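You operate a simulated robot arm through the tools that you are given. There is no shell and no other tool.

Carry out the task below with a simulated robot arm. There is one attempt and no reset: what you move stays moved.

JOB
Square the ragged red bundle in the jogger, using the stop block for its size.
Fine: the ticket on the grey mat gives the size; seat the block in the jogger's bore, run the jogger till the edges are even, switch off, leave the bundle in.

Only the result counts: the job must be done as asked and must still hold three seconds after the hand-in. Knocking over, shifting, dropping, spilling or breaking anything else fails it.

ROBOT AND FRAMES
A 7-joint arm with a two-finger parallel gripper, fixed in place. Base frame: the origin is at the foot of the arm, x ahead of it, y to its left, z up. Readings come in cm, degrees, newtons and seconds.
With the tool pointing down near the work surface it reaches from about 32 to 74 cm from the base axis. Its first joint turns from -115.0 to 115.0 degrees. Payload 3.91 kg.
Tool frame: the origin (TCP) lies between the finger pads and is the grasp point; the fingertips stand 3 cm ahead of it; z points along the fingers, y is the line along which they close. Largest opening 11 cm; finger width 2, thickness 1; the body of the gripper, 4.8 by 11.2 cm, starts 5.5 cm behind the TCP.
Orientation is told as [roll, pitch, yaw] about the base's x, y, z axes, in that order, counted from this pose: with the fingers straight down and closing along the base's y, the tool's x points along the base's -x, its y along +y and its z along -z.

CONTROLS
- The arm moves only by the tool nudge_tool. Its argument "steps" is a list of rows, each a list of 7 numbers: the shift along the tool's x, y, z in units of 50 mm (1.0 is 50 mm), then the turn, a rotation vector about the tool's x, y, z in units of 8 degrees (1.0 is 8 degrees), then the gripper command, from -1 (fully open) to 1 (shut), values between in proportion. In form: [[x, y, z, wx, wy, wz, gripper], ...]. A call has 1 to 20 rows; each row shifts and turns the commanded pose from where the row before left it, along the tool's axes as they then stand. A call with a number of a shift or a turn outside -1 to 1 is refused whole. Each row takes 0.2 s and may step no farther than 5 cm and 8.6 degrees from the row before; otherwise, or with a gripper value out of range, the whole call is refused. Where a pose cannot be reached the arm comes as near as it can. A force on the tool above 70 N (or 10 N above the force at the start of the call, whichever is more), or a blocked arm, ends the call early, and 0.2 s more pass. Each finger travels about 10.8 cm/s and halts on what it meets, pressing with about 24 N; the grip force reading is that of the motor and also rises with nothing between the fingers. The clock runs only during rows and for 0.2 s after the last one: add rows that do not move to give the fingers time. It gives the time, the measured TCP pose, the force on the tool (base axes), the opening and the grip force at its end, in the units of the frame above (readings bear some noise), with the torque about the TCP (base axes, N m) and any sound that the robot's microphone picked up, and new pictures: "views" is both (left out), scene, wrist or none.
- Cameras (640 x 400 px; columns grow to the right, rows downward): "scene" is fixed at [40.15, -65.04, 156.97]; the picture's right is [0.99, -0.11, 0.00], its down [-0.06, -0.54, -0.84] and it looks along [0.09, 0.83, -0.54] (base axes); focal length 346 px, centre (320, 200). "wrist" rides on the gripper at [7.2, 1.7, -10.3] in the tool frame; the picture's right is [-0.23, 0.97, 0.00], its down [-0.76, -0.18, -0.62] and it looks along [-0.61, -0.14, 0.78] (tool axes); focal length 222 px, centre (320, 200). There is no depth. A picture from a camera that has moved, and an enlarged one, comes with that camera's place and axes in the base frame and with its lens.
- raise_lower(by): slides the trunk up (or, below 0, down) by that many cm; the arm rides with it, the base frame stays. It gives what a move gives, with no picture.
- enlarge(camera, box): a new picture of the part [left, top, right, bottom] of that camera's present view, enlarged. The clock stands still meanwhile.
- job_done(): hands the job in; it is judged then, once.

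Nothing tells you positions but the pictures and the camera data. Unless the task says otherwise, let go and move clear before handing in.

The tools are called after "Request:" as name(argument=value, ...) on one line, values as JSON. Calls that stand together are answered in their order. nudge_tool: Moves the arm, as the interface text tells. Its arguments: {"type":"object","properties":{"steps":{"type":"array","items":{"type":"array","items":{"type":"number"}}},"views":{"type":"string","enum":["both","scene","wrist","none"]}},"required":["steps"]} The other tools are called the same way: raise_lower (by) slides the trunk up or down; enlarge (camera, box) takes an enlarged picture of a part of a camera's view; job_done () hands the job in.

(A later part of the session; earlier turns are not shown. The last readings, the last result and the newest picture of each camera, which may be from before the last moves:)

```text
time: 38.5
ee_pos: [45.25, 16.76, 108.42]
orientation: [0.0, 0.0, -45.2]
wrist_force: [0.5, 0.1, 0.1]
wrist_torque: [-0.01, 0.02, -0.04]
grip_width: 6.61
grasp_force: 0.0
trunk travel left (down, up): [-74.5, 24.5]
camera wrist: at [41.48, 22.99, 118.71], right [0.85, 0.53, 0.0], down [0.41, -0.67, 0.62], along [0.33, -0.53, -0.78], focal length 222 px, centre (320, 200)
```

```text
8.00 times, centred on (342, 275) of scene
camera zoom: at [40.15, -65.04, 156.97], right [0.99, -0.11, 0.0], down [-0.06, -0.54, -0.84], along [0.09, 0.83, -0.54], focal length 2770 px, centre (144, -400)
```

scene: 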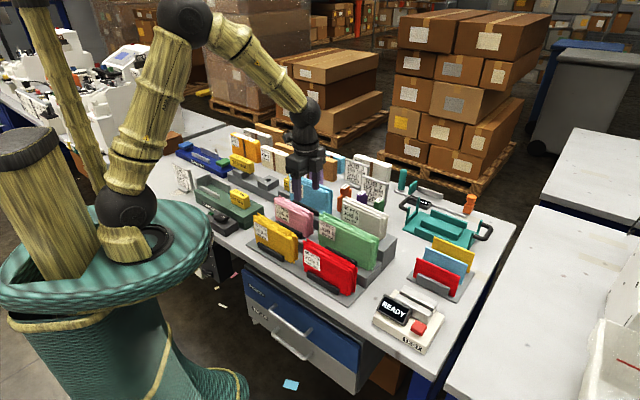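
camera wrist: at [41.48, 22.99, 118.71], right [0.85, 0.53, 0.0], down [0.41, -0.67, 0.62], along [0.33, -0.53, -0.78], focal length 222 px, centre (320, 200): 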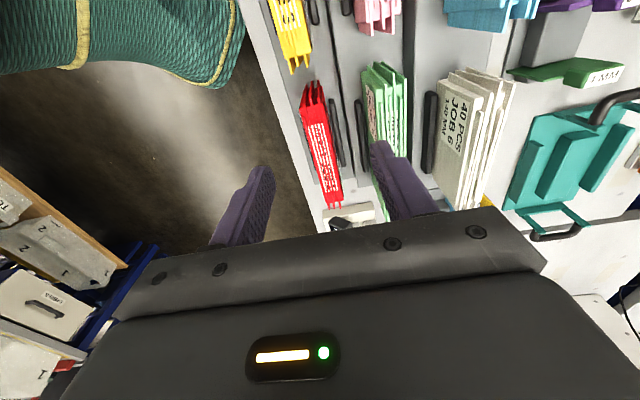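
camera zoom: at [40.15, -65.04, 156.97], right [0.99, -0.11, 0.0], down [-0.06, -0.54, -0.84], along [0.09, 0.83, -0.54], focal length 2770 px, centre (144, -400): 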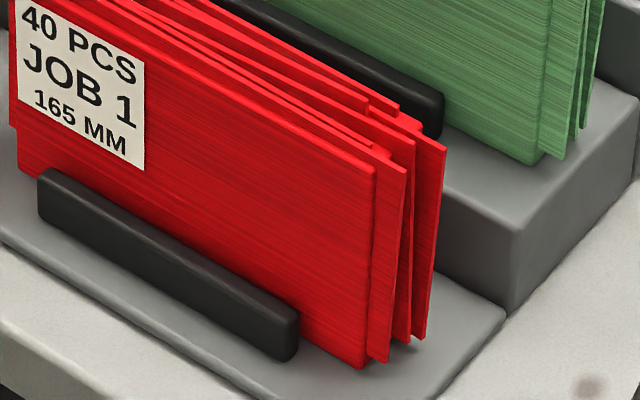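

The bundle's centre is confirmed at (50.74, 9.28), its top at 88.5, its length at 16.5 cm and its angle at -45°. I'll move above it and descend partway.

Request:
nudge_tool(steps=[[-0.92, -0.14, 0, 0, 0, 0, -0.2], [-0.914, -0.141, 0, 0, 0, 0, -0.2], [0, 0, 0.8, 0, 0, 0, -0.2], [0, 0, 0.8, 0, 0, 0, -0.2], [0, 0, 0.7, 0, 0, 0, -0.2], [0, 0, 0, 0, 0, 0, -0.2], [0, 0, 0, 0, 0, 0, -0.2]])

Request:
enlarge(camera="wrist", box=[200, 60, 440, 210])

Request:
enlarge(camera="scene", box=[280, 190, 376, 250])

```text
time: 40.0
ee_pos: [50.72, 9.38, 96.86]
orientation: [-0.1, 0.0, -45.2]
wrist_force: [0.8, 0.1, -0.5]
wrist_torque: [0.01, -0.01, -0.01]
grip_width: 6.59
grasp_force: 0.0
trunk travel left (down, up): [-74.5, 24.5]
camera wrist: at [46.92, 15.6, 107.15], right [0.85, 0.53, 0.0], down [0.41, -0.67, 0.62], along [0.33, -0.53, -0.78], focal length 222 px, centre (320, 200)
```

scene: 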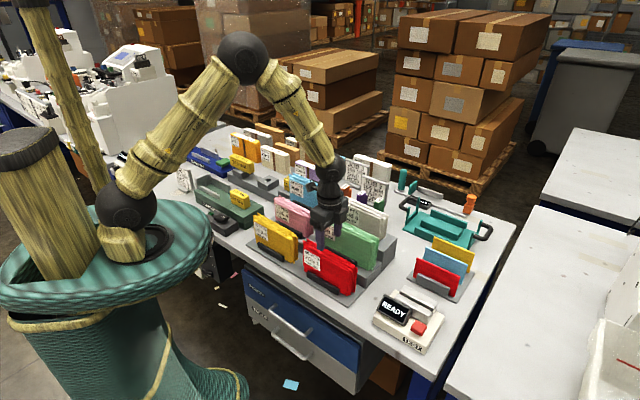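
wrist: 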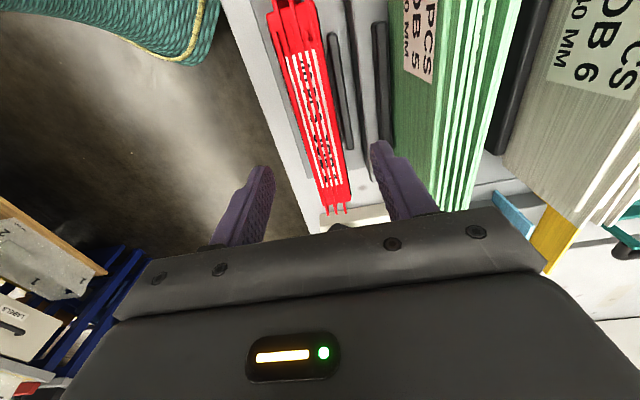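

```text
2.67 times, centred on (320, 135) of wrist
camera zoom: at [46.92, 15.6, 107.15], right [0.85, 0.53, 0.0], down [0.41, -0.67, 0.62], along [0.33, -0.53, -0.78], focal length 592 px, centre (320, 373)
```

zoom: 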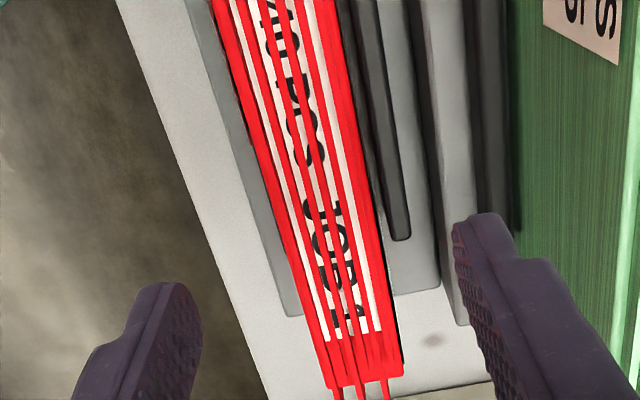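

```text
6.67 times, centred on (328, 220) of scene
camera zoom: at [40.15, -65.04, 156.97], right [0.99, -0.11, 0.0], down [-0.06, -0.54, -0.84], along [0.09, 0.83, -0.54], focal length 2308 px, centre (267, 67)
```

zoom: 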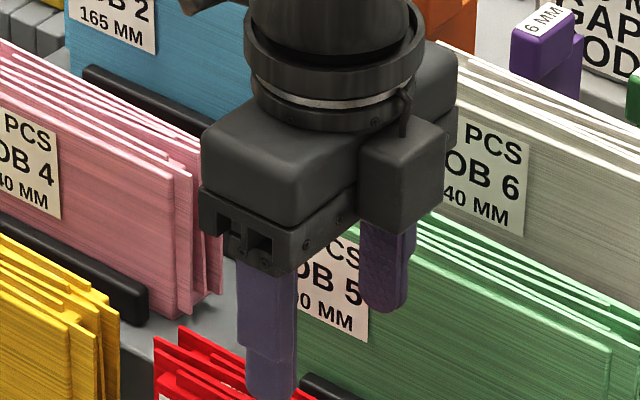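

The green bundle's face leaves about 1.7 cm of clearance to the gripper body. I'll descend to z 87 and close on the red bundle.

Request:
nudge_tool(steps=[[0, -0.01, 0.6, 0, 0, 0, -0.2], [0, 0, 0.6, 0, 0, 0, -0.2], [0, 0, 0.5, 0, 0, 0, -0.2], [0, 0, 0.27, 0, 0, 0, -0.2], [0, 0, 0, 0, 0, 0, -0.2]])

Request:
enlarge(camera="wrist", box=[200, 60, 440, 210])

Request:
enlarge(camera="scene", box=[280, 210, 376, 270])

```text
time: 41.2
ee_pos: [50.67, 9.41, 87.0]
orientation: [0.0, 0.0, -45.3]
wrist_force: [0.2, 0.7, 0.0]
wrist_torque: [0.01, -0.03, 0.0]
grip_width: 6.57
grasp_force: 0.1
trunk travel left (down, up): [-74.5, 24.5]
camera wrist: at [46.85, 15.62, 97.33], right [0.85, 0.53, 0.0], down [0.41, -0.67, 0.62], along [0.33, -0.53, -0.78], focal length 222 px, centre (320, 200)
```

scene: 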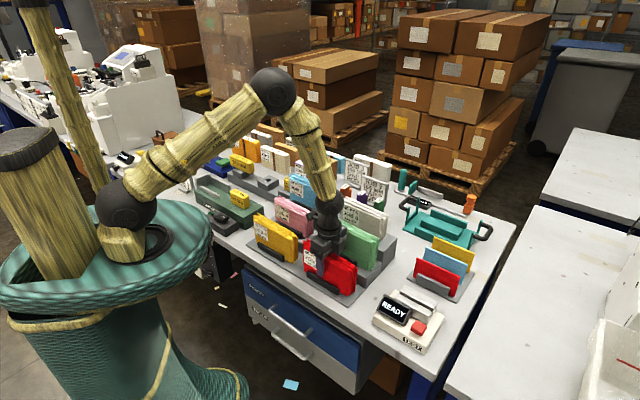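
wrist: 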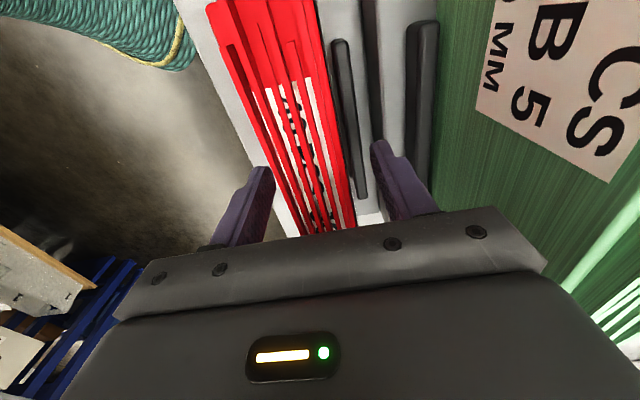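

```text
2.67 times, centred on (320, 135) of wrist
camera zoom: at [46.85, 15.62, 97.33], right [0.85, 0.53, 0.0], down [0.41, -0.67, 0.62], along [0.33, -0.53, -0.78], focal length 592 px, centre (320, 373)
```

zoom: 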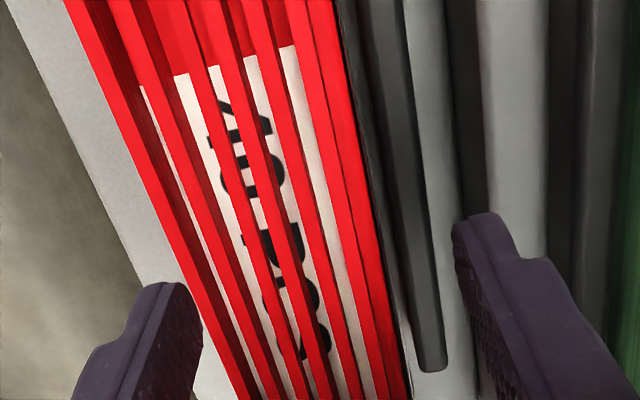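

```text
6.67 times, centred on (328, 240) of scene
camera zoom: at [40.15, -65.04, 156.97], right [0.99, -0.11, 0.0], down [-0.06, -0.54, -0.84], along [0.09, 0.83, -0.54], focal length 2308 px, centre (267, -67)
```

zoom: 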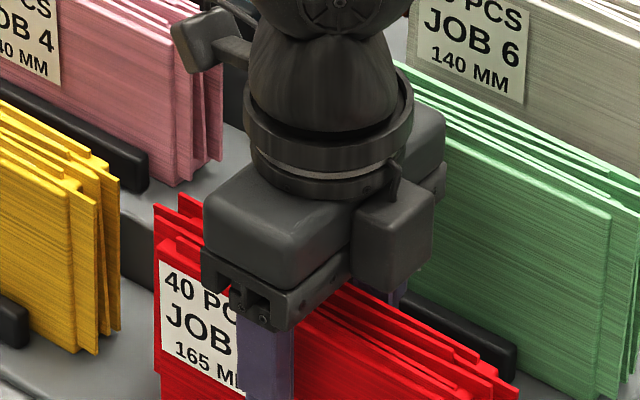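

The fingers straddle the bundle. I'll close the gripper.

Request:
nudge_tool(steps=[[0, 0, 0, 0, 0, 0, 0.1], [0, 0, 0, 0, 0, 0, 0.3], [0, 0, 0, 0, 0, 0, 0.5], [0, 0, 0, 0, 0, 0, 1], [0, 0, 0, 0, 0, 0, 1], [0, 0, 0, 0, 0, 0, 1]], views="none")

Request:
nudge_tool(steps=[[0, 0, -0.15, 0, 0, 0, 1], [0, 0, -0.2, 0, 0, 0, 1], [0, 0, -0.3, 0, 0, 0, 1], [0, 0, 0, 0, 0, 0, 1]])

Request:
enlarge(camera="scene", box=[280, 210, 376, 270])

```text
time: 42.6
ee_pos: [50.56, 9.34, 87.01]
orientation: [0.0, 0.0, -45.3]
wrist_force: [0.1, -0.3, -0.5]
wrist_torque: [0.02, 0.01, 0.03]
grip_width: 3.16
grasp_force: 24.1
trunk travel left (down, up): [-74.5, 24.5]
```

```text
time: 43.6
ee_pos: [50.64, 9.35, 90.26]
orientation: [0.1, 0.1, -45.2]
wrist_force: [0.0, -0.2, -2.0]
wrist_torque: [0.01, -0.03, -0.01]
grip_width: 3.18
grasp_force: 23.7
trunk travel left (down, up): [-74.5, 24.5]
camera wrist: at [46.83, 15.62, 100.59], right [0.85, 0.53, 0.0], down [0.41, -0.67, 0.62], along [0.33, -0.53, -0.78], focal length 222 px, centre (320, 200)
```

scene: 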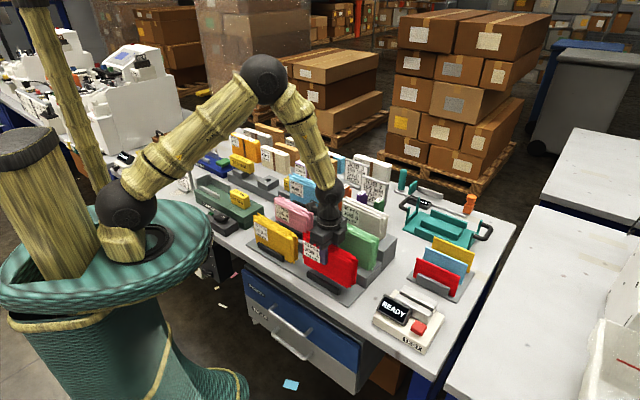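
wrist: 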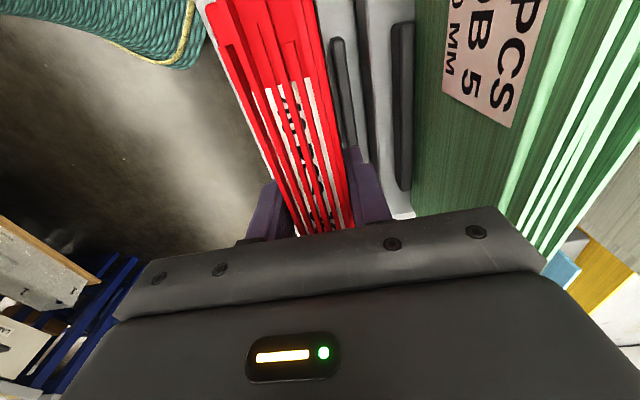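

```text
6.67 times, centred on (328, 240) of scene
camera zoom: at [40.15, -65.04, 156.97], right [0.99, -0.11, 0.0], down [-0.06, -0.54, -0.84], along [0.09, 0.83, -0.54], focal length 2308 px, centre (267, -67)
```

zoom: 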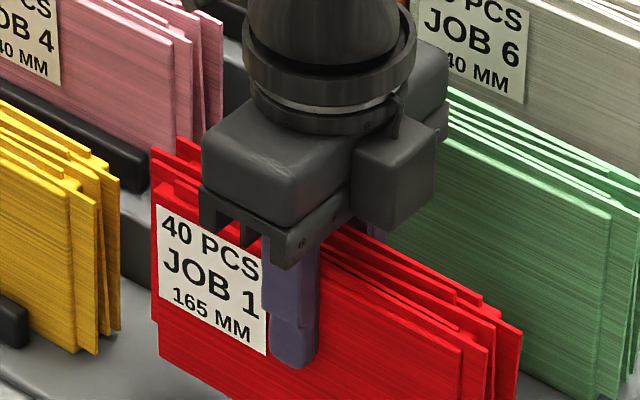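

The bundle is held level. I'll lift it high and carry it to above the jogger channel.

Request:
nudge_tool(steps=[[0, 0, -0.5, 0, 0, 0, 1], [0, 0, -0.6, 0, 0, 0, 1], [0, 0, -0.7, 0, 0, 0, 1], [0, 0, -0.7, 0, 0, 0, 1], [0, 0, -0.7, 0, 0, 0, 1], [0, 0, -0.6, 0, 0, 0, 1], [0, 0, 0, 0, 0, 0, 1]], views="none")

Request:
nudge_tool(steps=[[0.4, 0.04, 0, 0, 0, 0, 1], [0.6, 0.07, 0, 0, 0, 0, 1], [0.7, 0.073, 0, 0, 0, 0, 1], [0.7, 0.073, 0, 0, 0, 0, 1], [0.7, 0.073, 0, 0, 0, 0, 1], [0.7, 0.073, 0, 0, 0, 0, 1], [0.7, 0.073, 0, 0, 0, 0, 1], [0.7, 0.073, 0, 0, 0, 0, 1], [0.7, 0.073, 0, 0, 0, 0, 1], [0.7, 0.073, 0, 0, 0, 0, 1], [0.7, 0.073, 0, 0, 0, 0, 1], [0.7, 0.073, 0, 0, 0, 0, 1], [0.7, 0.073, 0, 0, 0, 0, 1], [0.7, 0.073, 0, 0, 0, 0, 1], [0.7, 0.073, 0, 0, 0, 0, 1], [0.7, 0.073, 0, 0, 0, 0, 1], [0.6, 0.073, 0, 0, 0, 0, 1], [0.47, 0.035, 0, 0, 0, 0, 1], [0, 0, 0, 0, 0, 0, 1], [0, 0, 0, 0, 0, 0, 1]])

Request:
enlarge(camera="scene", box=[160, 130, 272, 200])

```text
time: 45.2
ee_pos: [50.76, 9.47, 109.36]
orientation: [0.0, 0.0, -45.2]
wrist_force: [0.3, 0.7, -1.6]
wrist_torque: [-0.03, 0.02, -0.03]
grip_width: 3.17
grasp_force: 23.9
trunk travel left (down, up): [-74.5, 24.5]
```

```text
time: 49.5
ee_pos: [13.04, 55.81, 109.42]
orientation: [-0.1, 0.0, -45.2]
wrist_force: [-0.6, 0.4, -0.6]
wrist_torque: [-0.03, 0.0, 0.0]
grip_width: 3.14
grasp_force: 24.1
trunk travel left (down, up): [-74.5, 24.5]
camera wrist: at [9.26, 62.08, 119.6], right [0.85, 0.53, 0.0], down [0.41, -0.67, 0.62], along [0.33, -0.53, -0.78], focal length 222 px, centre (320, 200)
```

scene: 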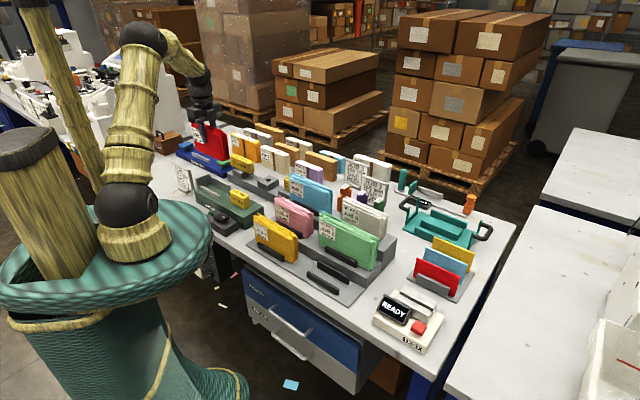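
wrist: 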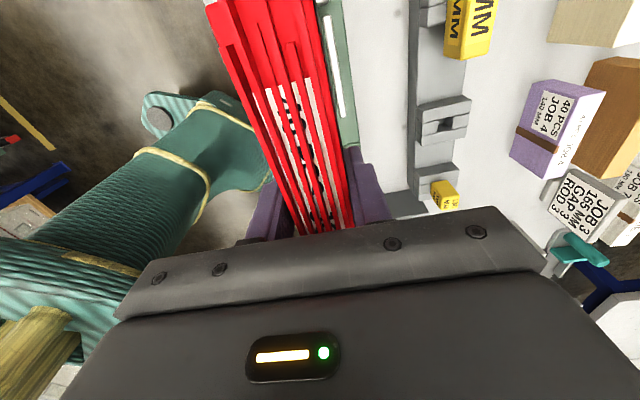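

```text
5.71 times, centred on (216, 165) of scene
camera zoom: at [40.15, -65.04, 156.97], right [0.99, -0.11, 0.0], down [-0.06, -0.54, -0.84], along [0.09, 0.83, -0.54], focal length 1978 px, centre (914, 400)
```

zoom: 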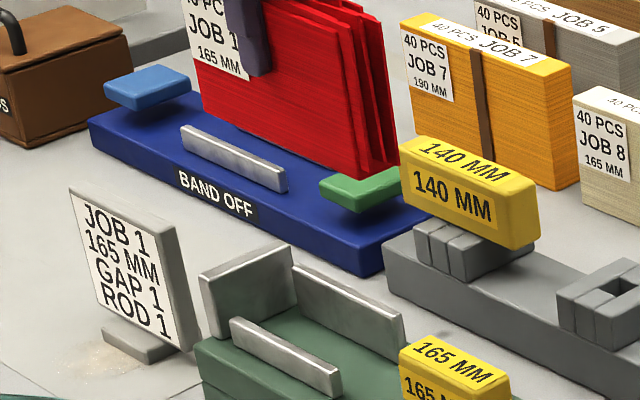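

The bundle is above the jogger, seen in perspective over it. I'll lower until the bottom is just above the rails, then check alignment.

Request:
nudge_tool(steps=[[0, -0.02, 0.6, 0, 0, 0, 1], [0, 0, 0.6, 0, 0, 0, 1], [0, 0, 0.5, 0, 0, 0, 1], [0, 0, 0.4, 0, 0, 0, 1], [0, 0, 0, 0, 0, 0, 1]])

Request:
enlarge(camera="scene", box=[176, 145, 256, 195])

Request:
enlarge(camera="scene", box=[190, 165, 270, 215])

Request:
enlarge(camera="wrist", box=[180, 0, 420, 150])

```text
time: 50.6
ee_pos: [12.88, 55.87, 98.75]
orientation: [0.0, 0.0, -45.2]
wrist_force: [0.0, -0.3, -2.5]
wrist_torque: [-0.01, 0.0, 0.02]
grip_width: 3.17
grasp_force: 23.6
trunk travel left (down, up): [-74.5, 24.5]
camera wrist: at [9.15, 61.98, 109.1], right [0.85, 0.53, 0.0], down [0.41, -0.67, 0.62], along [0.33, -0.53, -0.78], focal length 222 px, centre (320, 200)
```

scene: 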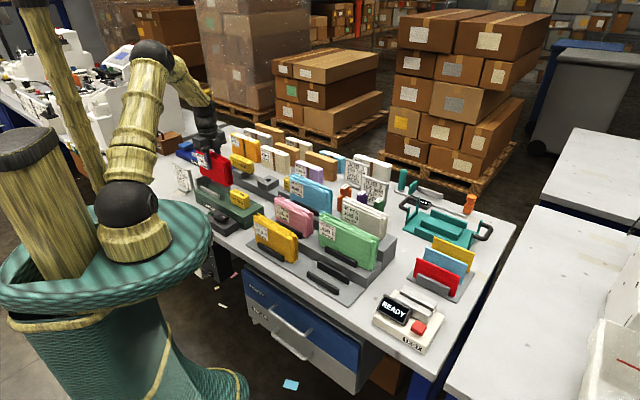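
wrist: 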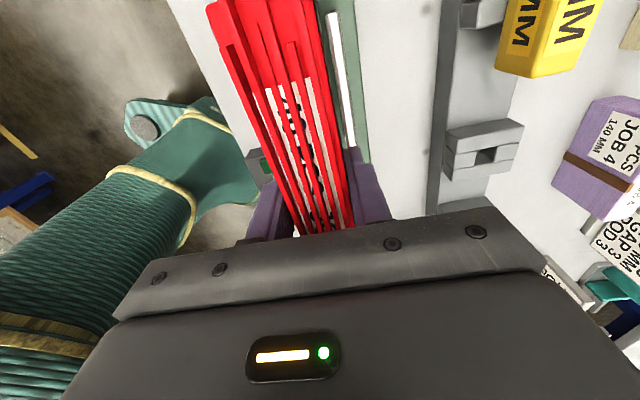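

```text
8.00 times, centred on (216, 170) of scene
camera zoom: at [40.15, -65.04, 156.97], right [0.99, -0.11, 0.0], down [-0.06, -0.54, -0.84], along [0.09, 0.83, -0.54], focal length 2770 px, centre (1152, 440)
```

zoom: 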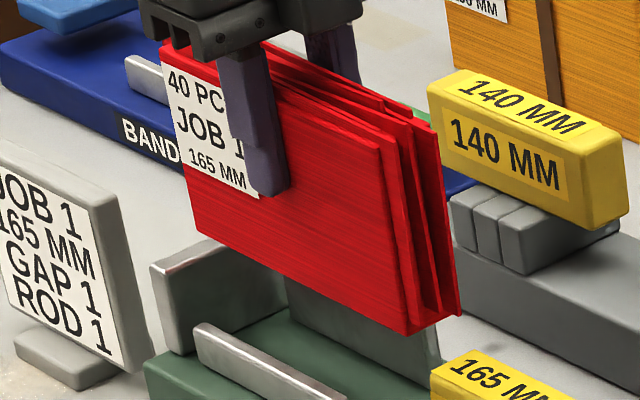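

```text
8.00 times, centred on (230, 190) of scene
camera zoom: at [40.15, -65.04, 156.97], right [0.99, -0.11, 0.0], down [-0.06, -0.54, -0.84], along [0.09, 0.83, -0.54], focal length 2770 px, centre (1040, 280)
```

zoom: 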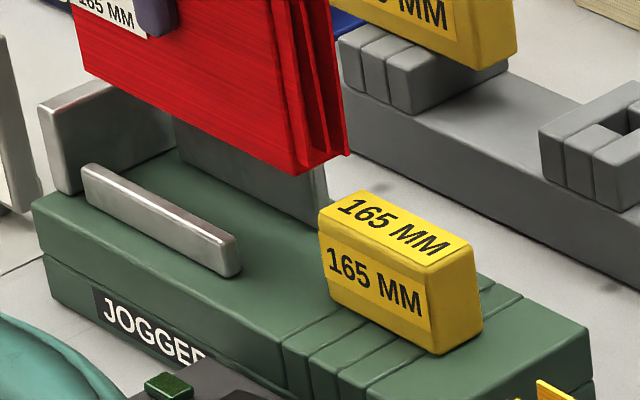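

```text
2.67 times, centred on (300, 75) of wrist
camera zoom: at [9.15, 61.98, 109.1], right [0.85, 0.53, 0.0], down [0.41, -0.67, 0.62], along [0.33, -0.53, -0.78], focal length 592 px, centre (373, 533)
```

zoom: 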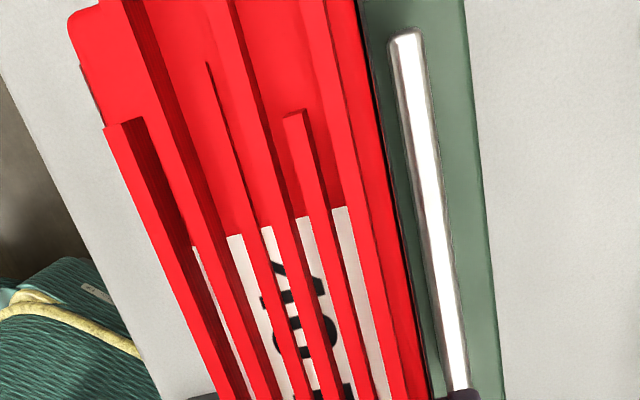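

Alignment looks good: the bundle's ends would sit at about u -38.3 and -21.8, between the wall (-39) and the block (-21.1). I'll lower it into the channel.

Request:
nudge_tool(steps=[[-0.04, 0, 0.3, 0, 0, 0, 1], [0, 0, 0.3, 0, 0, 0, 1], [0, 0, 0.2, 0, 0, 0, 1], [0, 0, 0, 0, 0, 0, 1]])

Request:
enlarge(camera="scene", box=[190, 160, 270, 210])

Request:
enlarge(camera="scene", box=[176, 155, 240, 195])

```text
time: 51.6
ee_pos: [13.17, 55.6, 94.7]
orientation: [0.0, 0.0, -45.3]
wrist_force: [0.2, 0.4, -1.7]
wrist_torque: [0.0, -0.01, 0.01]
grip_width: 3.18
grasp_force: 24.1
trunk travel left (down, up): [-74.5, 24.5]
camera wrist: at [9.34, 61.82, 105.06], right [0.85, 0.53, 0.0], down [0.41, -0.67, 0.62], along [0.33, -0.53, -0.78], focal length 222 px, centre (320, 200)
```

scene: 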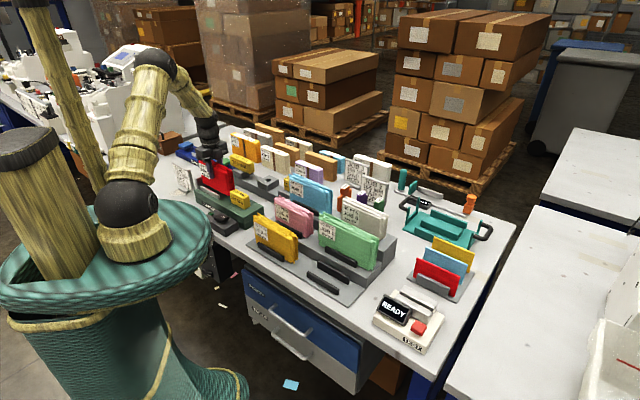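
wrist: 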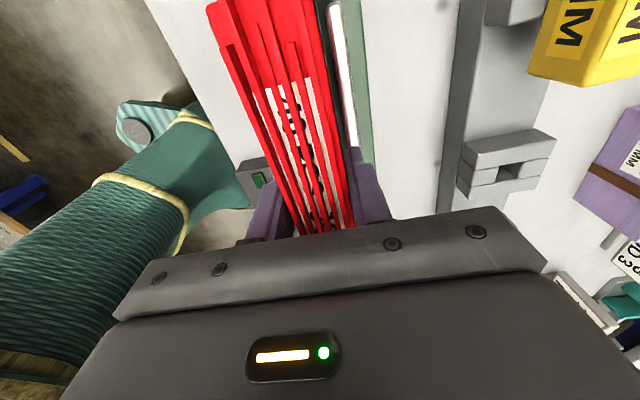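

```text
8.00 times, centred on (230, 185) of scene
camera zoom: at [40.15, -65.04, 156.97], right [0.99, -0.11, 0.0], down [-0.06, -0.54, -0.84], along [0.09, 0.83, -0.54], focal length 2770 px, centre (1040, 320)
```

zoom: 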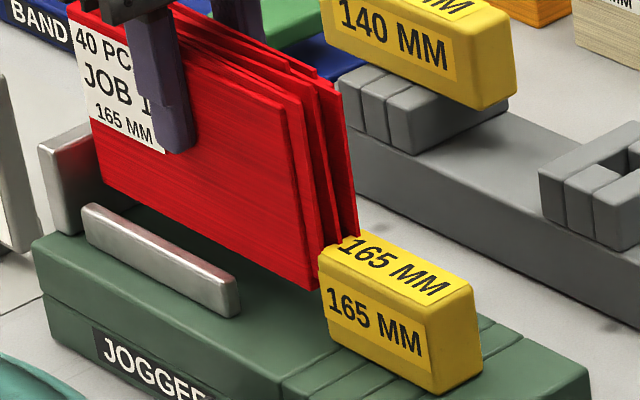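

```text
10.00 times, centred on (208, 175) of scene
camera zoom: at [40.15, -65.04, 156.97], right [0.99, -0.11, 0.0], down [-0.06, -0.54, -0.84], along [0.09, 0.83, -0.54], focal length 3462 px, centre (1440, 450)
```

zoom: 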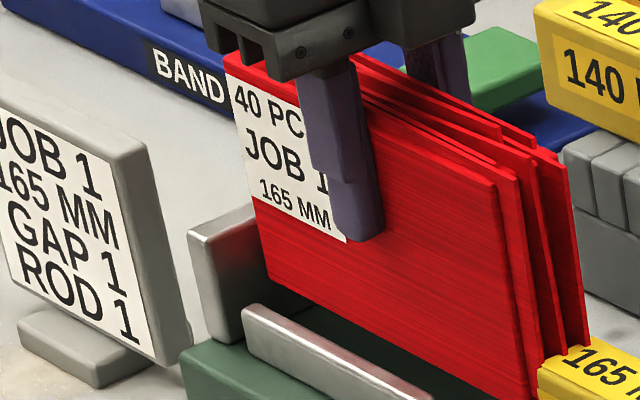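

It went past the block top with no force. I'll continue down in small steps until contact with the floor.

Request:
nudge_tool(steps=[[0, 0, 0.2, 0, 0, 0, 1], [0, 0, 0.15, 0, 0, 0, 1], [0, 0, 0.1, 0, 0, 0, 1], [0, 0, 0, 0, 0, 0, 1]], views="none")

Request:
enlarge(camera="scene", box=[190, 160, 270, 210])

```text
time: 52.6
ee_pos: [13.27, 55.68, 92.6]
orientation: [0.0, -0.1, -45.2]
wrist_force: [-0.2, -1.1, -1.3]
wrist_torque: [0.02, -0.01, -0.01]
grip_width: 3.19
grasp_force: 24.1
trunk travel left (down, up): [-74.5, 24.5]
```

```text
8.00 times, centred on (230, 185) of scene
camera zoom: at [40.15, -65.04, 156.97], right [0.99, -0.11, 0.0], down [-0.06, -0.54, -0.84], along [0.09, 0.83, -0.54], focal length 2770 px, centre (1040, 320)
```

zoom: 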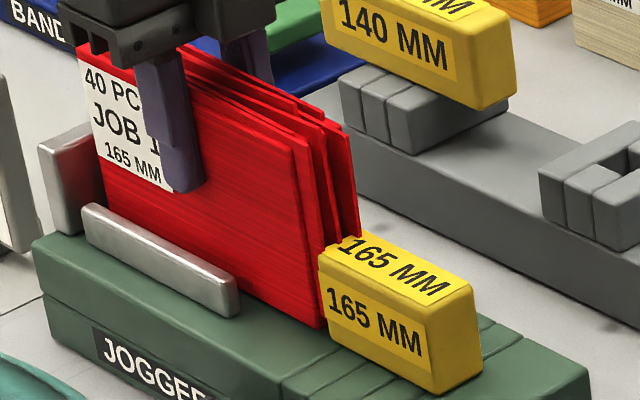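

Still no contact, and the bundle is between the rails. I'll keep lowering slowly.

Request:
nudge_tool(steps=[[0, 0, 0.08, 0, 0, 0, 1], [0, 0, 0.05, 0, 0, 0, 1], [0, 0, 0.04, 0, 0, 0, 1], [0, 0, 0, 0, 0, 0, 1]], views="none")

Request:
enlarge(camera="scene", box=[190, 160, 270, 210])

```text
time: 53.6
ee_pos: [13.24, 55.51, 91.9]
orientation: [0.3, 0.2, -45.2]
wrist_force: [0.7, 2.5, 28.2]
wrist_torque: [-0.33, 0.15, -0.1]
grip_width: 3.13
grasp_force: 23.8
trunk travel left (down, up): [-74.5, 24.5]
```

```text
8.00 times, centred on (230, 185) of scene
camera zoom: at [40.15, -65.04, 156.97], right [0.99, -0.11, 0.0], down [-0.06, -0.54, -0.84], along [0.09, 0.83, -0.54], focal length 2770 px, centre (1040, 320)
```

zoom: 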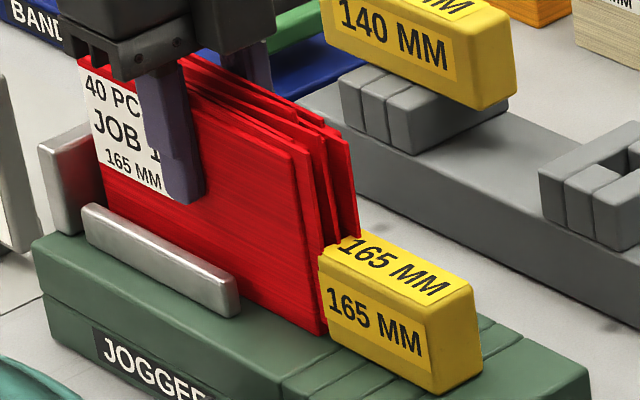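

Floor contact came at z 91.9, as predicted. I'll relieve the pressure, open the fingers and withdraw.

Request:
nudge_tool(steps=[[0, 0, -0.05, 0, 0, 0, 1], [0, 0, 0, 0, 0, 0, 0.35], [0, 0, 0, 0, 0, 0, 0.2], [0, 0, 0, 0, 0, 0, 0], [0, 0, 0, 0, 0, 0, -0.1], [0, 0, 0, 0, 0, 0, -0.1]])

Request:
enlarge(camera="scene", box=[190, 160, 270, 210])

Request:
enlarge(camera="wrist", box=[180, 90, 420, 240])

```text
time: 55.0
ee_pos: [13.16, 55.48, 91.85]
orientation: [0.0, 0.1, -45.1]
wrist_force: [0.2, 0.3, 0.0]
wrist_torque: [0.02, 0.0, 0.03]
grip_width: 6.05
grasp_force: 0.1
trunk travel left (down, up): [-74.5, 24.5]
camera wrist: at [9.36, 61.76, 102.25], right [0.85, 0.53, 0.0], down [0.41, -0.67, 0.62], along [0.33, -0.53, -0.78], focal length 222 px, centre (320, 200)
```

scene: 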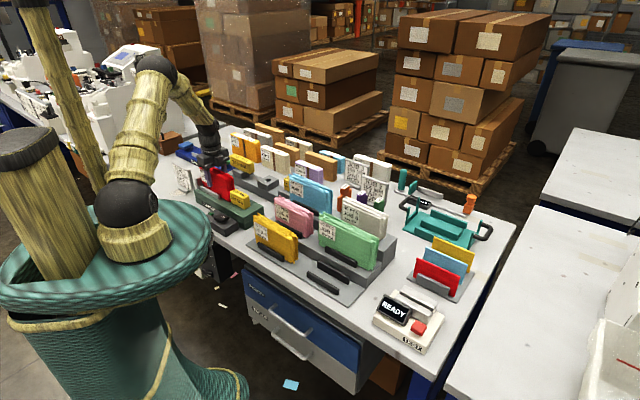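
wrist: 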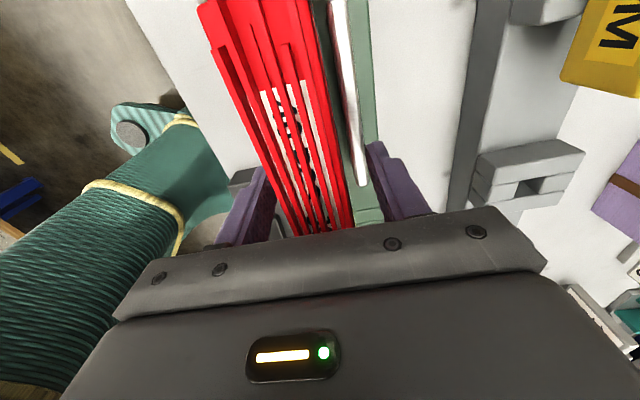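

```text
8.00 times, centred on (230, 185) of scene
camera zoom: at [40.15, -65.04, 156.97], right [0.99, -0.11, 0.0], down [-0.06, -0.54, -0.84], along [0.09, 0.83, -0.54], focal length 2770 px, centre (1040, 320)
```

zoom: 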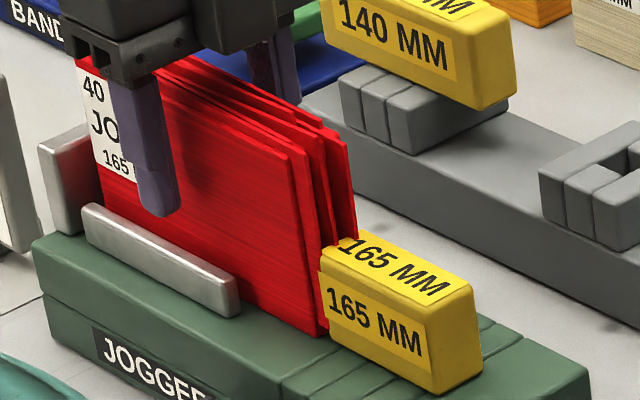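

```text
2.67 times, centred on (300, 165) of wrist
camera zoom: at [9.36, 61.76, 102.25], right [0.85, 0.53, 0.0], down [0.41, -0.67, 0.62], along [0.33, -0.53, -0.78], focal length 592 px, centre (373, 293)
```

zoom: 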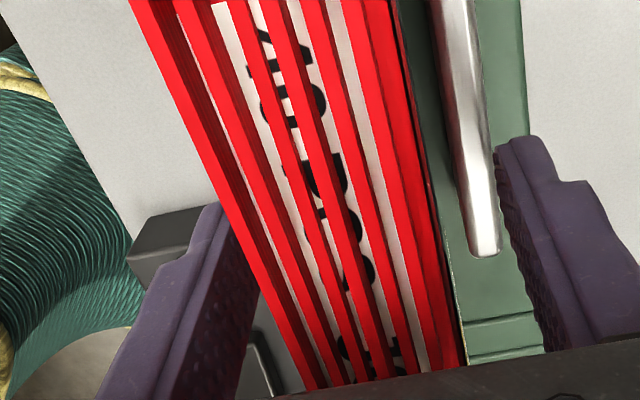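

The bundle stands in the channel. I'll lift the gripper clear and inspect.

Request:
nudge_tool(steps=[[0, 0, -0.2, 0, 0, 0, -0.1], [0, 0, -0.5, 0, 0, 0, -0.1], [0, 0, -0.8, 0, 0, 0, -0.1], [0, 0, -0.9, 0, 0, 0, -0.1], [0, 0, -0.6, 0, 0, 0, -0.1], [0, 0, 0, 0, 0, 0, -0.1]])

Request:
enlarge(camera="scene", box=[180, 160, 260, 210])

Request:
enlarge(camera="wrist", box=[180, 0, 420, 150])

```text
time: 56.5
ee_pos: [13.11, 55.6, 107.0]
orientation: [0.0, -0.1, -45.1]
wrist_force: [-0.4, -0.7, -0.9]
wrist_torque: [0.0, 0.01, 0.02]
grip_width: 6.04
grasp_force: 0.1
trunk travel left (down, up): [-74.5, 24.5]
camera wrist: at [9.4, 61.88, 117.32], right [0.85, 0.53, 0.0], down [0.41, -0.67, 0.62], along [0.33, -0.53, -0.78], focal length 222 px, centre (320, 200)
```

scene: 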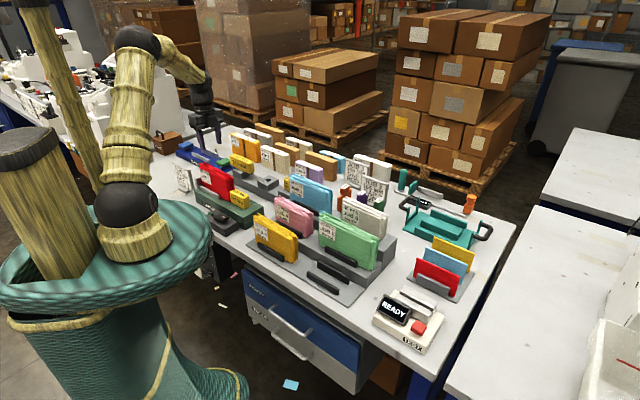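
wrist: 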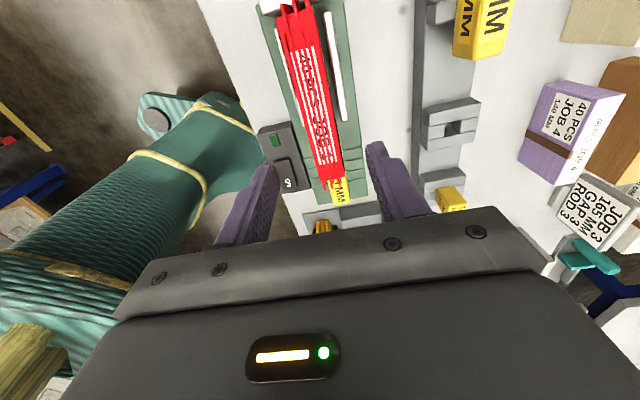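

```text
8.00 times, centred on (220, 185) of scene
camera zoom: at [40.15, -65.04, 156.97], right [0.99, -0.11, 0.0], down [-0.06, -0.54, -0.84], along [0.09, 0.83, -0.54], focal length 2770 px, centre (1120, 320)
```

zoom: 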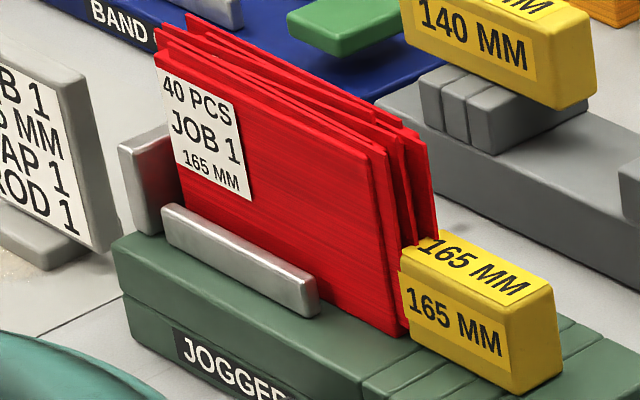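

```text
2.67 times, centred on (300, 75) of wrist
camera zoom: at [9.4, 61.88, 117.32], right [0.85, 0.53, 0.0], down [0.41, -0.67, 0.62], along [0.33, -0.53, -0.78], focal length 592 px, centre (373, 533)
```

zoom: 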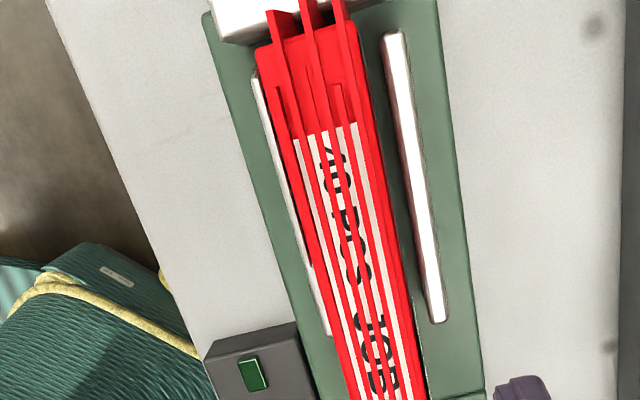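

The bundle stands between the rails, wall and block. Now I'll look at the switch closely to see which end is raised.

Request:
enlarge(camera="scene", box=[190, 200, 246, 235])

Request:
enlarge(camera="wrist", box=[230, 110, 326, 170])

Request:
enlarge(camera="wrist", box=[230, 150, 326, 210])

```text
11.43 times, centred on (218, 218) of scene
camera zoom: at [40.15, -65.04, 156.97], right [0.99, -0.11, 0.0], down [-0.06, -0.54, -0.84], along [0.09, 0.83, -0.54], focal length 3957 px, centre (1486, 0)
```

zoom: 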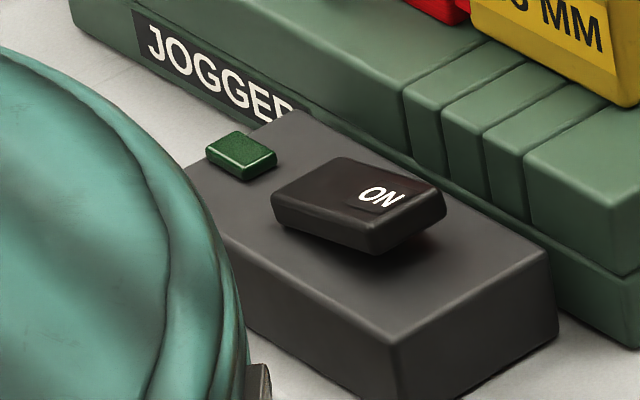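

```text
6.67 times, centred on (278, 140) of wrist
camera zoom: at [9.4, 61.88, 117.32], right [0.85, 0.53, 0.0], down [0.41, -0.67, 0.62], along [0.33, -0.53, -0.78], focal length 1481 px, centre (600, 600)
```

zoom: 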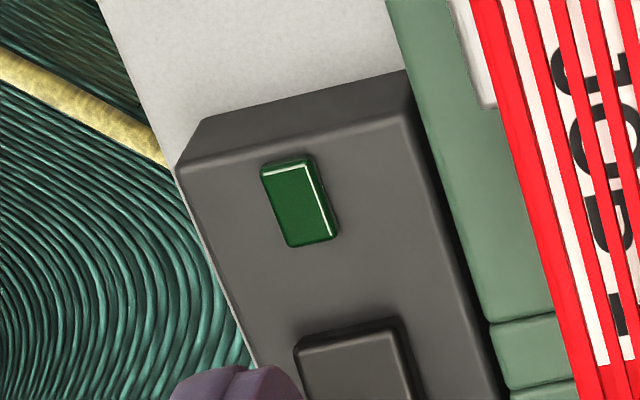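

```text
6.67 times, centred on (278, 180) of wrist
camera zoom: at [9.4, 61.88, 117.32], right [0.85, 0.53, 0.0], down [0.41, -0.67, 0.62], along [0.33, -0.53, -0.78], focal length 1481 px, centre (600, 333)
```

zoom: 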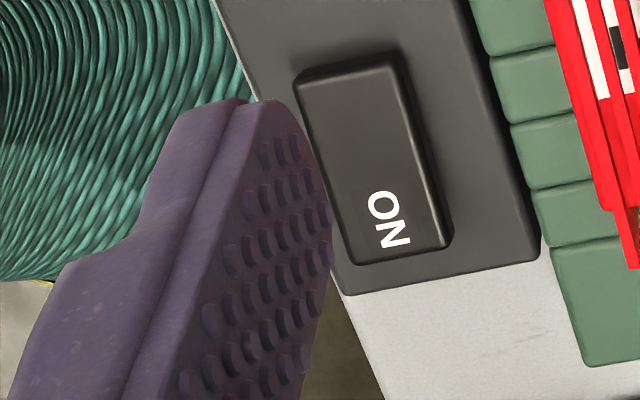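

The ON end (+u side) of the rocker is raised at about (17.2, 38.8, 84). I'll close the fingers and hover over it.

Request:
nudge_tool(steps=[[-0.697, -0.449, 0, 0, 0, 0, 0.3], [-0.697, -0.449, 0, 0, 0, 0, 0.8], [-0.697, -0.449, 0, 0, 0, 0, 1], [-0.697, -0.449, 0, 0, 0, 0, 1], [0, 0, 0.9, 0, 0, 0, 1], [0, 0, 0.9, 0, 0, 0, 1], [0, 0, 0.9, 0, 0, 0, 1], [0, 0, 0.5, 0, 0, 0, 1], [0, 0, 0, 0, 0, 0, 1]])

Request:
enlarge(camera="scene", box=[190, 195, 254, 235])

Request:
enlarge(camera="wrist", box=[220, 90, 412, 210])

```text
time: 58.5
ee_pos: [16.51, 39.22, 91.01]
orientation: [0.0, 0.0, -45.2]
wrist_force: [0.5, -0.7, -0.1]
wrist_torque: [0.0, 0.03, -0.01]
grip_width: 0.0
grasp_force: 23.9
trunk travel left (down, up): [-74.5, 24.5]
camera wrist: at [12.81, 45.48, 101.27], right [0.85, 0.53, 0.0], down [0.41, -0.67, 0.62], along [0.33, -0.53, -0.78], focal length 222 px, centre (320, 200)
```

scene: 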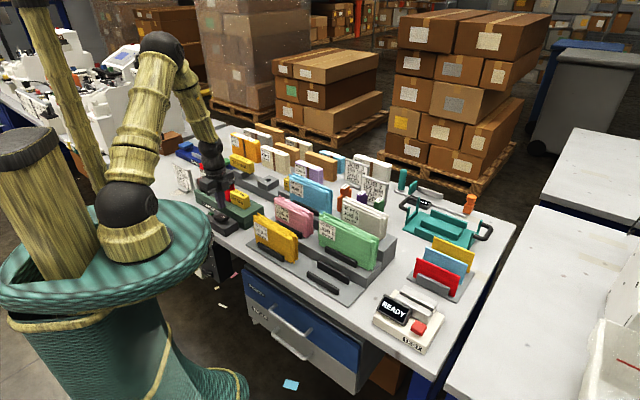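
wrist: 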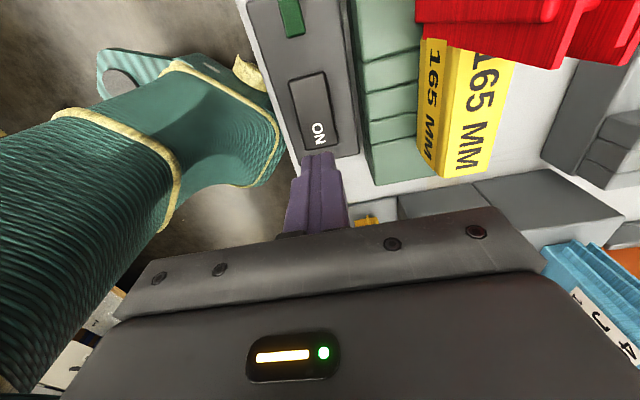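

```text
10.00 times, centred on (222, 215) of scene
camera zoom: at [40.15, -65.04, 156.97], right [0.99, -0.11, 0.0], down [-0.06, -0.54, -0.84], along [0.09, 0.83, -0.54], focal length 3462 px, centre (1300, 50)
```

zoom: 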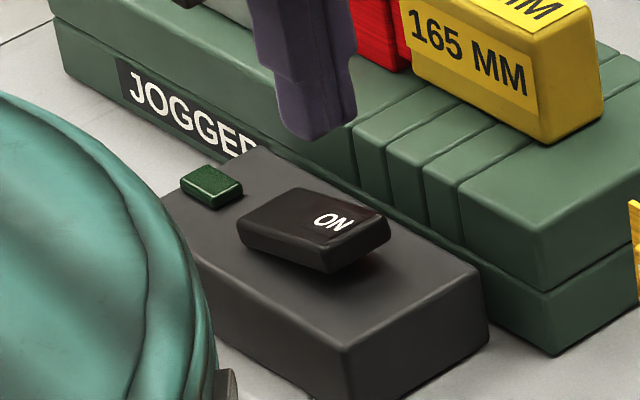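

```text
3.33 times, centred on (316, 150) of wrist
camera zoom: at [12.81, 45.48, 101.27], right [0.85, 0.53, 0.0], down [0.41, -0.67, 0.62], along [0.33, -0.53, -0.78], focal length 740 px, centre (333, 367)
```

zoom: 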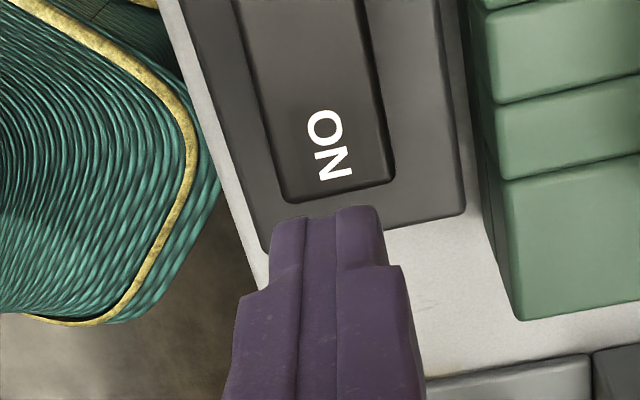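

The tip is over the ON end, about 0.9 cm inside its edge. I'll press down gradually.

Request:
nudge_tool(steps=[[0, 0, 0.5, 0, 0, 0, 1], [0, 0, 0.2, 0, 0, 0, 1], [0, 0, 0.08, 0, 0, 0, 1], [0, 0, 0.06, 0, 0, 0, 1], [0, 0, 0, 0, 0, 0, 1]])

Request:
enlarge(camera="scene", box=[190, 195, 254, 235])

```text
time: 59.6
ee_pos: [16.71, 39.39, 86.86]
orientation: [0.1, 0.0, -45.3]
wrist_force: [-0.1, -0.1, 1.0]
wrist_torque: [0.01, -0.05, 0.0]
grip_width: 0.02
grasp_force: 23.7
trunk travel left (down, up): [-74.5, 24.5]
camera wrist: at [12.85, 45.58, 97.07], right [0.85, 0.53, 0.0], down [0.41, -0.67, 0.62], along [0.33, -0.53, -0.78], focal length 222 px, centre (320, 200)
```

scene: 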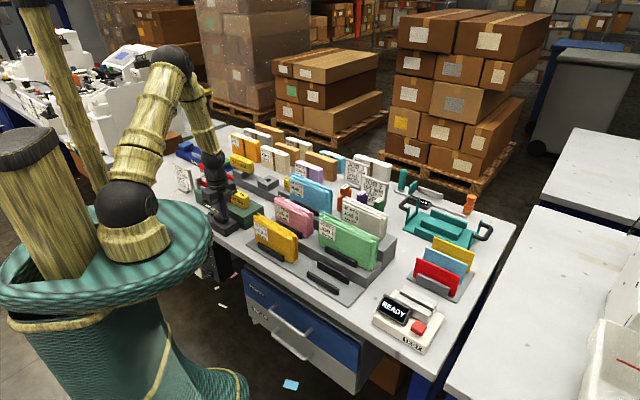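
wrist: 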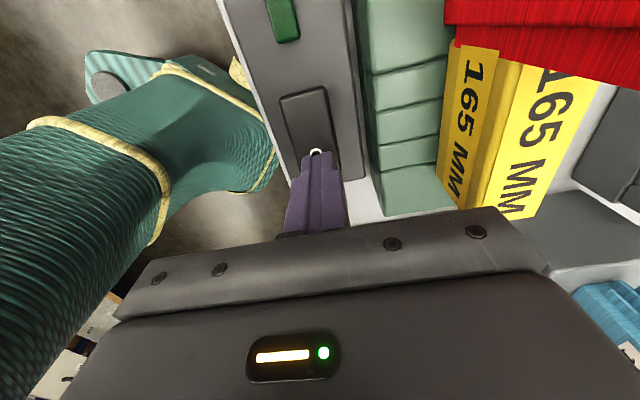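

```text
10.00 times, centred on (222, 215) of scene
camera zoom: at [40.15, -65.04, 156.97], right [0.99, -0.11, 0.0], down [-0.06, -0.54, -0.84], along [0.09, 0.83, -0.54], focal length 3462 px, centre (1300, 50)
```

zoom: 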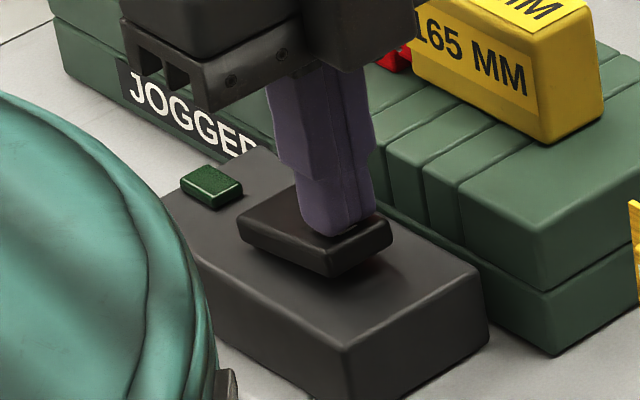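

Just touching the rocker. I'll press further in small steps.

Request:
nudge_tool(steps=[[0, 0, 0.05, 0, 0, 0, 1], [0, 0, 0.05, 0, 0, 0, 1], [0, 0, 0.05, 0, 0, 0, 1], [0, 0, 0, 0, 0, 0, 1]], views="none")

Request:
enlarge(camera="scene", box=[190, 195, 254, 235])

```text
time: 60.6
ee_pos: [16.86, 39.09, 86.27]
orientation: [0.3, 0.1, -45.3]
wrist_force: [15.4, -14.1, 43.3]
wrist_torque: [-0.07, -0.16, 0.22]
grip_width: 0.0
grasp_force: 24.2
trunk travel left (down, up): [-74.5, 24.5]
```

```text
10.00 times, centred on (222, 215) of scene
camera zoom: at [40.15, -65.04, 156.97], right [0.99, -0.11, 0.0], down [-0.06, -0.54, -0.84], along [0.09, 0.83, -0.54], focal length 3462 px, centre (1300, 50)
```

zoom: 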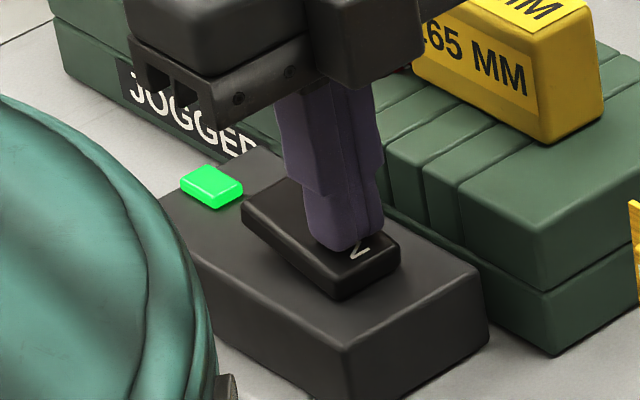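

The lamp is lit, so the jogger is on. I'll lift off and watch the bundle's edges.

Request:
nudge_tool(steps=[[0, 0, -0.3, 0, 0, 0, 1], [0, 0, -0.5, 0, 0, 0, 1], [0.2, 0, -0.4, 0, 0, 0, 1], [0.3, 0, 0, 0, 0, 0, 1]])

Request:
enlarge(camera="scene", box=[180, 160, 260, 210])

Request:
enlarge(camera="scene", box=[190, 195, 254, 235])

```text
time: 61.6
ee_pos: [14.9, 41.22, 91.94]
orientation: [0.0, 0.0, -45.1]
wrist_force: [0.1, -0.1, -1.1]
wrist_torque: [-0.01, 0.02, 0.04]
grip_width: 0.02
grasp_force: 25.0
trunk travel left (down, up): [-74.5, 24.5]
camera wrist: at [11.03, 47.48, 102.25], right [0.85, 0.53, 0.0], down [0.41, -0.66, 0.62], along [0.33, -0.53, -0.78], focal length 222 px, centre (320, 200)
```

scene: 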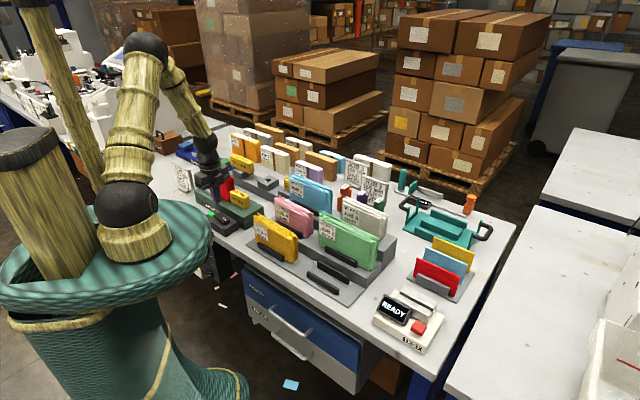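
wrist: 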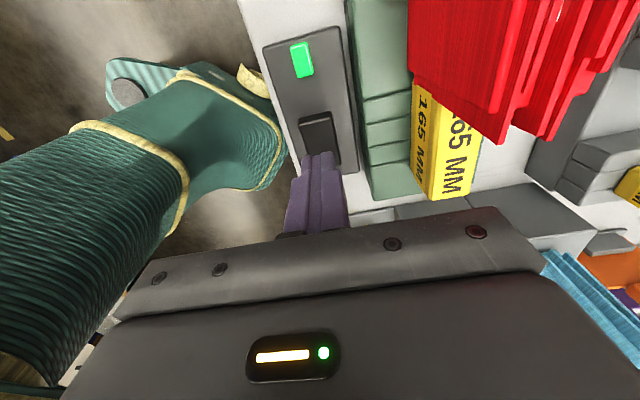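

```text
8.00 times, centred on (220, 185) of scene
camera zoom: at [40.15, -65.04, 156.97], right [0.99, -0.11, 0.0], down [-0.06, -0.54, -0.84], along [0.09, 0.83, -0.54], focal length 2770 px, centre (1120, 320)
```

zoom: 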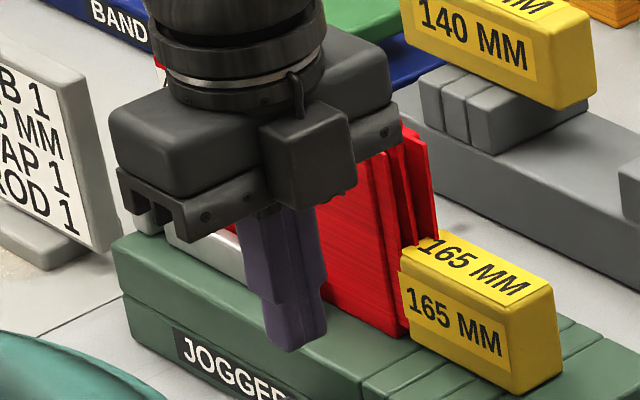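

```text
10.00 times, centred on (222, 215) of scene
camera zoom: at [40.15, -65.04, 156.97], right [0.99, -0.11, 0.0], down [-0.06, -0.54, -0.84], along [0.09, 0.83, -0.54], focal length 3462 px, centre (1300, 50)
```

zoom: 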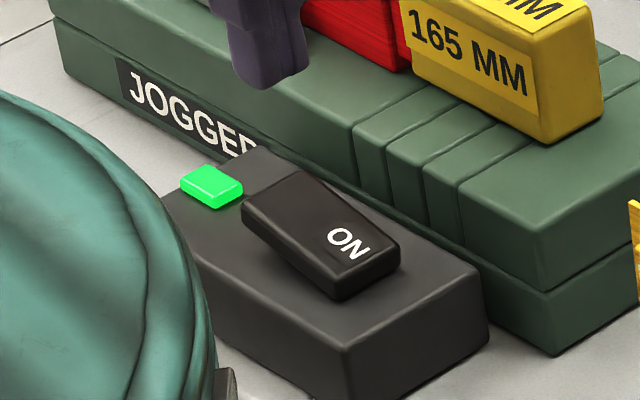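

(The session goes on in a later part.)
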